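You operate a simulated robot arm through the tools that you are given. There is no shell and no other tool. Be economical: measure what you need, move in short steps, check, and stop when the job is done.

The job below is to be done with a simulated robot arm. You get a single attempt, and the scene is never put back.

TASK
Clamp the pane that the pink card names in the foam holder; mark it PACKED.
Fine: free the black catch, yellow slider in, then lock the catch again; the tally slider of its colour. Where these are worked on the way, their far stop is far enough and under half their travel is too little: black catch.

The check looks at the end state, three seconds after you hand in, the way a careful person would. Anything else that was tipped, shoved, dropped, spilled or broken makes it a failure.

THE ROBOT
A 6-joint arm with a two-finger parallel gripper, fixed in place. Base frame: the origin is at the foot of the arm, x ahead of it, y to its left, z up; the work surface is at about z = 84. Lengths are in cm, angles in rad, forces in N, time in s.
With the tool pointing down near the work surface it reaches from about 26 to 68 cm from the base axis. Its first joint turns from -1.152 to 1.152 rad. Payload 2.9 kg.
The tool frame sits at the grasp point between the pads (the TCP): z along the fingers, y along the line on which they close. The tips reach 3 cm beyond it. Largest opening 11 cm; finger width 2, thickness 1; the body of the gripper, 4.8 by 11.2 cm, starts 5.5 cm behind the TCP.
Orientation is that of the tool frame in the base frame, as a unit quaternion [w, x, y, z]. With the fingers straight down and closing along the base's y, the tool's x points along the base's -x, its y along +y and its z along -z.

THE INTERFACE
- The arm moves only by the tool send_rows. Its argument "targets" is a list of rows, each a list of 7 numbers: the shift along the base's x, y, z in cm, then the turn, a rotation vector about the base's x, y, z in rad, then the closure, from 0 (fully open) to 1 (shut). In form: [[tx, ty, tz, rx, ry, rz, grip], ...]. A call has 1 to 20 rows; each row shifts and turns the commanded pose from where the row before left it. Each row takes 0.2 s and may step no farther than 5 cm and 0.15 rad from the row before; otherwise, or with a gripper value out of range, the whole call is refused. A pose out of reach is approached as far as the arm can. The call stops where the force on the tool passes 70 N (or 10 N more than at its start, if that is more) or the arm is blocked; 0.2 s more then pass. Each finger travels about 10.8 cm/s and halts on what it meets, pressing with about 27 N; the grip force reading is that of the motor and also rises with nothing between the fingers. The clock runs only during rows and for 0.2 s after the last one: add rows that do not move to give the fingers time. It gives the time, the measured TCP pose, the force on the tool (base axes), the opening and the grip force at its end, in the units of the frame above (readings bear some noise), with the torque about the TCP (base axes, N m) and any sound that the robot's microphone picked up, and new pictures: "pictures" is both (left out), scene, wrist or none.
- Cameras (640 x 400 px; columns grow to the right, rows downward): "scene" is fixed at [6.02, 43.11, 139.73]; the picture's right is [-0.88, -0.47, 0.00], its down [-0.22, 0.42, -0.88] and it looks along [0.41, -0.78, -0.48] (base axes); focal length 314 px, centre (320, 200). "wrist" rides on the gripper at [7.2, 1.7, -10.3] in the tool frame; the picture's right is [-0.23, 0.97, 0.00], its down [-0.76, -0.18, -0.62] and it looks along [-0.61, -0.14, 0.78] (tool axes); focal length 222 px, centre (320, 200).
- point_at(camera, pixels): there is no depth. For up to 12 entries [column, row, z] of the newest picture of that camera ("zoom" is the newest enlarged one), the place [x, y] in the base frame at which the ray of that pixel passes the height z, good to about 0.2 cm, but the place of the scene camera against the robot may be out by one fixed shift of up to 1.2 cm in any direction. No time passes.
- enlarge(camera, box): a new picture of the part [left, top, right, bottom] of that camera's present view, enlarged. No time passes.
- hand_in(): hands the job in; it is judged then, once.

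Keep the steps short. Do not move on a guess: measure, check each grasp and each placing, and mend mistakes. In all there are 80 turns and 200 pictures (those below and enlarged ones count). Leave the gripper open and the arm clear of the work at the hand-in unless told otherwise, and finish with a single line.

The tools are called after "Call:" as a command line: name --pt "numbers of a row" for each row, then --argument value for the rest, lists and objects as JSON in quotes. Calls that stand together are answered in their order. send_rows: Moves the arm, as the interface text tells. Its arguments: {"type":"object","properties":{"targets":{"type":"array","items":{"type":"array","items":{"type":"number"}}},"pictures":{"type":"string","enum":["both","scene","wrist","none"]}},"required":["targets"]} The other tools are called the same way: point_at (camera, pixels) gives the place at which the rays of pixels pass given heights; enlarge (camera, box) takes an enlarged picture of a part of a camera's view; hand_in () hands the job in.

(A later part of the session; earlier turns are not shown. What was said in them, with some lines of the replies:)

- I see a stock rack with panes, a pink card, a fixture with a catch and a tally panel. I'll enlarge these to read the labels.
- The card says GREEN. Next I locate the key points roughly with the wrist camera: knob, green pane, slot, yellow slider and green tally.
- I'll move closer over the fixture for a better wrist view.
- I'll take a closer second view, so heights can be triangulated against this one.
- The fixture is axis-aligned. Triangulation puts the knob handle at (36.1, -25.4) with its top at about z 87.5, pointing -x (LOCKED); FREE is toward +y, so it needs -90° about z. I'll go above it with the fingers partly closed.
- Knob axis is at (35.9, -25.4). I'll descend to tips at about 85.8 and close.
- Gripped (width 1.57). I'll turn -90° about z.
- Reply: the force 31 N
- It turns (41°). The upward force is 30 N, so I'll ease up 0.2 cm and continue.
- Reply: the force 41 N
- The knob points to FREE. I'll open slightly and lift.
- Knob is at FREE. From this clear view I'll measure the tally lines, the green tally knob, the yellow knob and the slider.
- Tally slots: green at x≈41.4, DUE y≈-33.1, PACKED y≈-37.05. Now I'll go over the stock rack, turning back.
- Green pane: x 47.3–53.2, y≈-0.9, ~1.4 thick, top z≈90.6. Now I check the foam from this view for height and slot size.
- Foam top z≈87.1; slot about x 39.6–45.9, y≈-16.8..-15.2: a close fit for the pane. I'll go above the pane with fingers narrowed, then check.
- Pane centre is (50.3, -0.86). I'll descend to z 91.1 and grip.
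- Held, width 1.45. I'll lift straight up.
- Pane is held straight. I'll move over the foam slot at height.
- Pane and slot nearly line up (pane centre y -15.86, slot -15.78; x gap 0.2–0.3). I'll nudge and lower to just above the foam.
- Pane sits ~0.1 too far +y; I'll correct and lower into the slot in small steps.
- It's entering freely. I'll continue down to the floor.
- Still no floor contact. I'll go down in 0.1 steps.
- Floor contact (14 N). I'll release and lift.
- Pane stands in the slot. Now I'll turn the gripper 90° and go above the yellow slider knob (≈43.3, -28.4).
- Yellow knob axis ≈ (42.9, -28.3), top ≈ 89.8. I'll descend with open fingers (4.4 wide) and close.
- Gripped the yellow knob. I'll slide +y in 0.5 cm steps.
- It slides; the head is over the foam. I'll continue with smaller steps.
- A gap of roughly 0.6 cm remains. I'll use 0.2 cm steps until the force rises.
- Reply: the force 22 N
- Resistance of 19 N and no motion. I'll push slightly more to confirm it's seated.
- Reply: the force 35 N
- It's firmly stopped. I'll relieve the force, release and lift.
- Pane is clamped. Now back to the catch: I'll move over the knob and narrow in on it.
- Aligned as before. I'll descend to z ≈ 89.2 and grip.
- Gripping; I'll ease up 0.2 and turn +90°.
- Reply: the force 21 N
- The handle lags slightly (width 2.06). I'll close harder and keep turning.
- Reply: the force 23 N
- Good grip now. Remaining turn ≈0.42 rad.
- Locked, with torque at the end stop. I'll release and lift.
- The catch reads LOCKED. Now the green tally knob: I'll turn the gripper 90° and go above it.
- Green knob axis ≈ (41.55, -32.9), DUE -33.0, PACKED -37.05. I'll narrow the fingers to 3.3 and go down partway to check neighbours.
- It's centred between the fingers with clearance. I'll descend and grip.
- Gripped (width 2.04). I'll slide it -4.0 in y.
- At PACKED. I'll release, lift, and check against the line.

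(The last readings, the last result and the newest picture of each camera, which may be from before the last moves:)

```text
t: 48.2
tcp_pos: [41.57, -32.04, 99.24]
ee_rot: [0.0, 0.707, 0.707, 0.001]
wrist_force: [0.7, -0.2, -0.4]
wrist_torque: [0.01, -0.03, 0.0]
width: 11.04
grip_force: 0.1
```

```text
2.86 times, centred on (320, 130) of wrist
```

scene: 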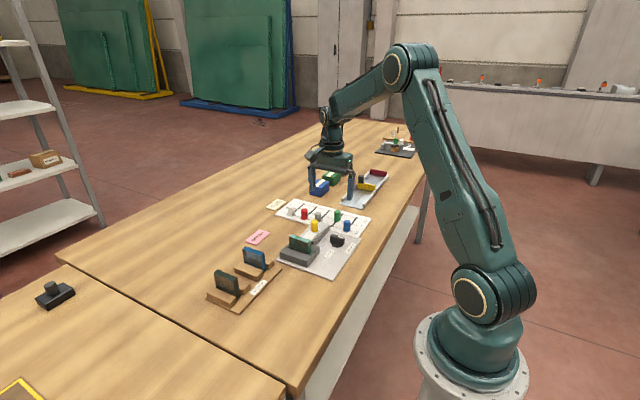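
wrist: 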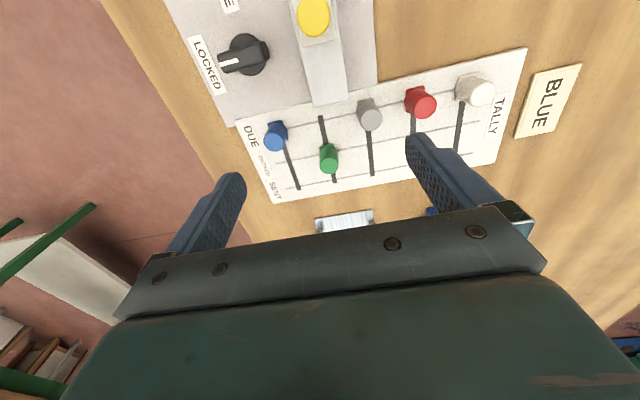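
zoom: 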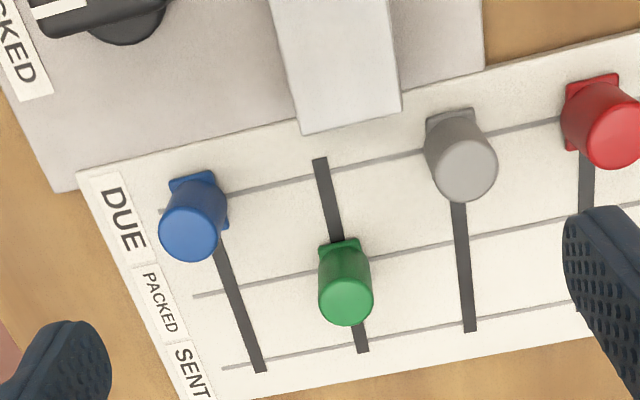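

Call:
point_at --camera "zoom" --pixels '[[318, 246, 85.3], [358, 239, 85.3], [306, 277, 84.8], [380, 262, 84.8], [345, 298, 88], [325, 184, 84.8], [356, 342, 84.8]]'

```text
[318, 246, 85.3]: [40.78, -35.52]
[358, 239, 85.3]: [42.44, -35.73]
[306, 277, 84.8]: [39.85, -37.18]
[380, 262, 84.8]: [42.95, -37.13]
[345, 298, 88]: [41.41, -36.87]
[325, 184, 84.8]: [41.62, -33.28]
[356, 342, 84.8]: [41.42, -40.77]
```

The green tally is on the PACKED line within about 0.2 cm and the catch is at LOCKED. I'll back the arm away upward and take a last look.

Call:
send_rows --pt "-1 0 4 0 0 0 0" --pt "-1 0 4 0 0 0 0" --pt "-1 0 4 0 0 0 0" --pt "0 0 0 0 0 0 0"

Call:
enlarge --camera "scene" --box '[200, 180, 380, 310]'

```text
t: 49.2
tcp_pos: [38.5, -31.68, 111.24]
ee_rot: [0.002, 0.707, 0.707, 0.0]
wrist_force: [0.2, -0.3, 0.4]
wrist_torque: [0.0, 0.0, 0.01]
width: 11.0
grip_force: 0.0
```

scene: 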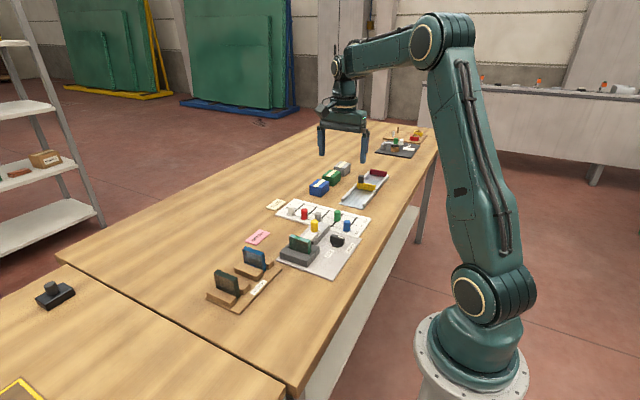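
wrist: 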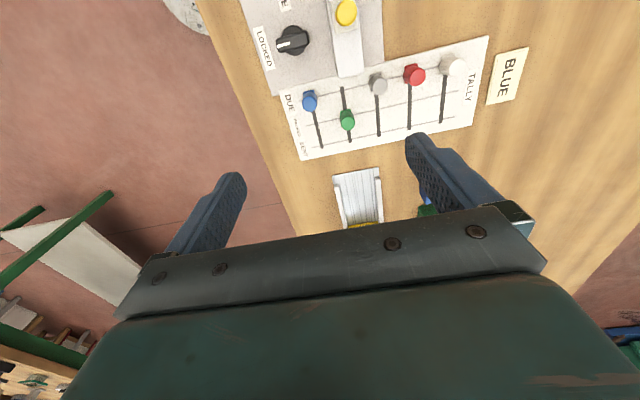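

```text
3.08 times, centred on (290, 245) of scene
```

zoom: 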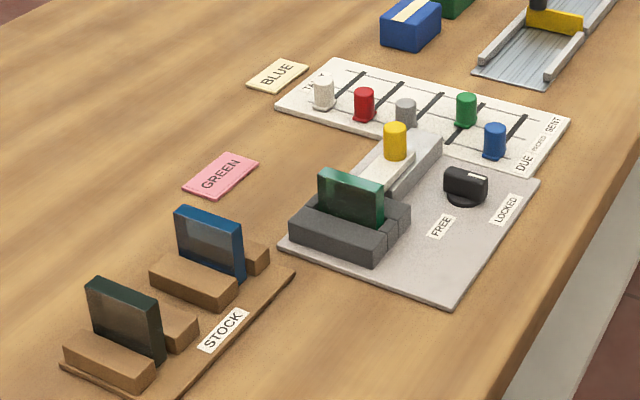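

Everything is in place, so I'm handing in.

Call:
hand_in

```text
The job is handed in.
```

The green pane is clamped in the foam holder with the yellow slider in and the black catch back at LOCKED, the green tally slider is at PACKED, and the gripper is open and clear.
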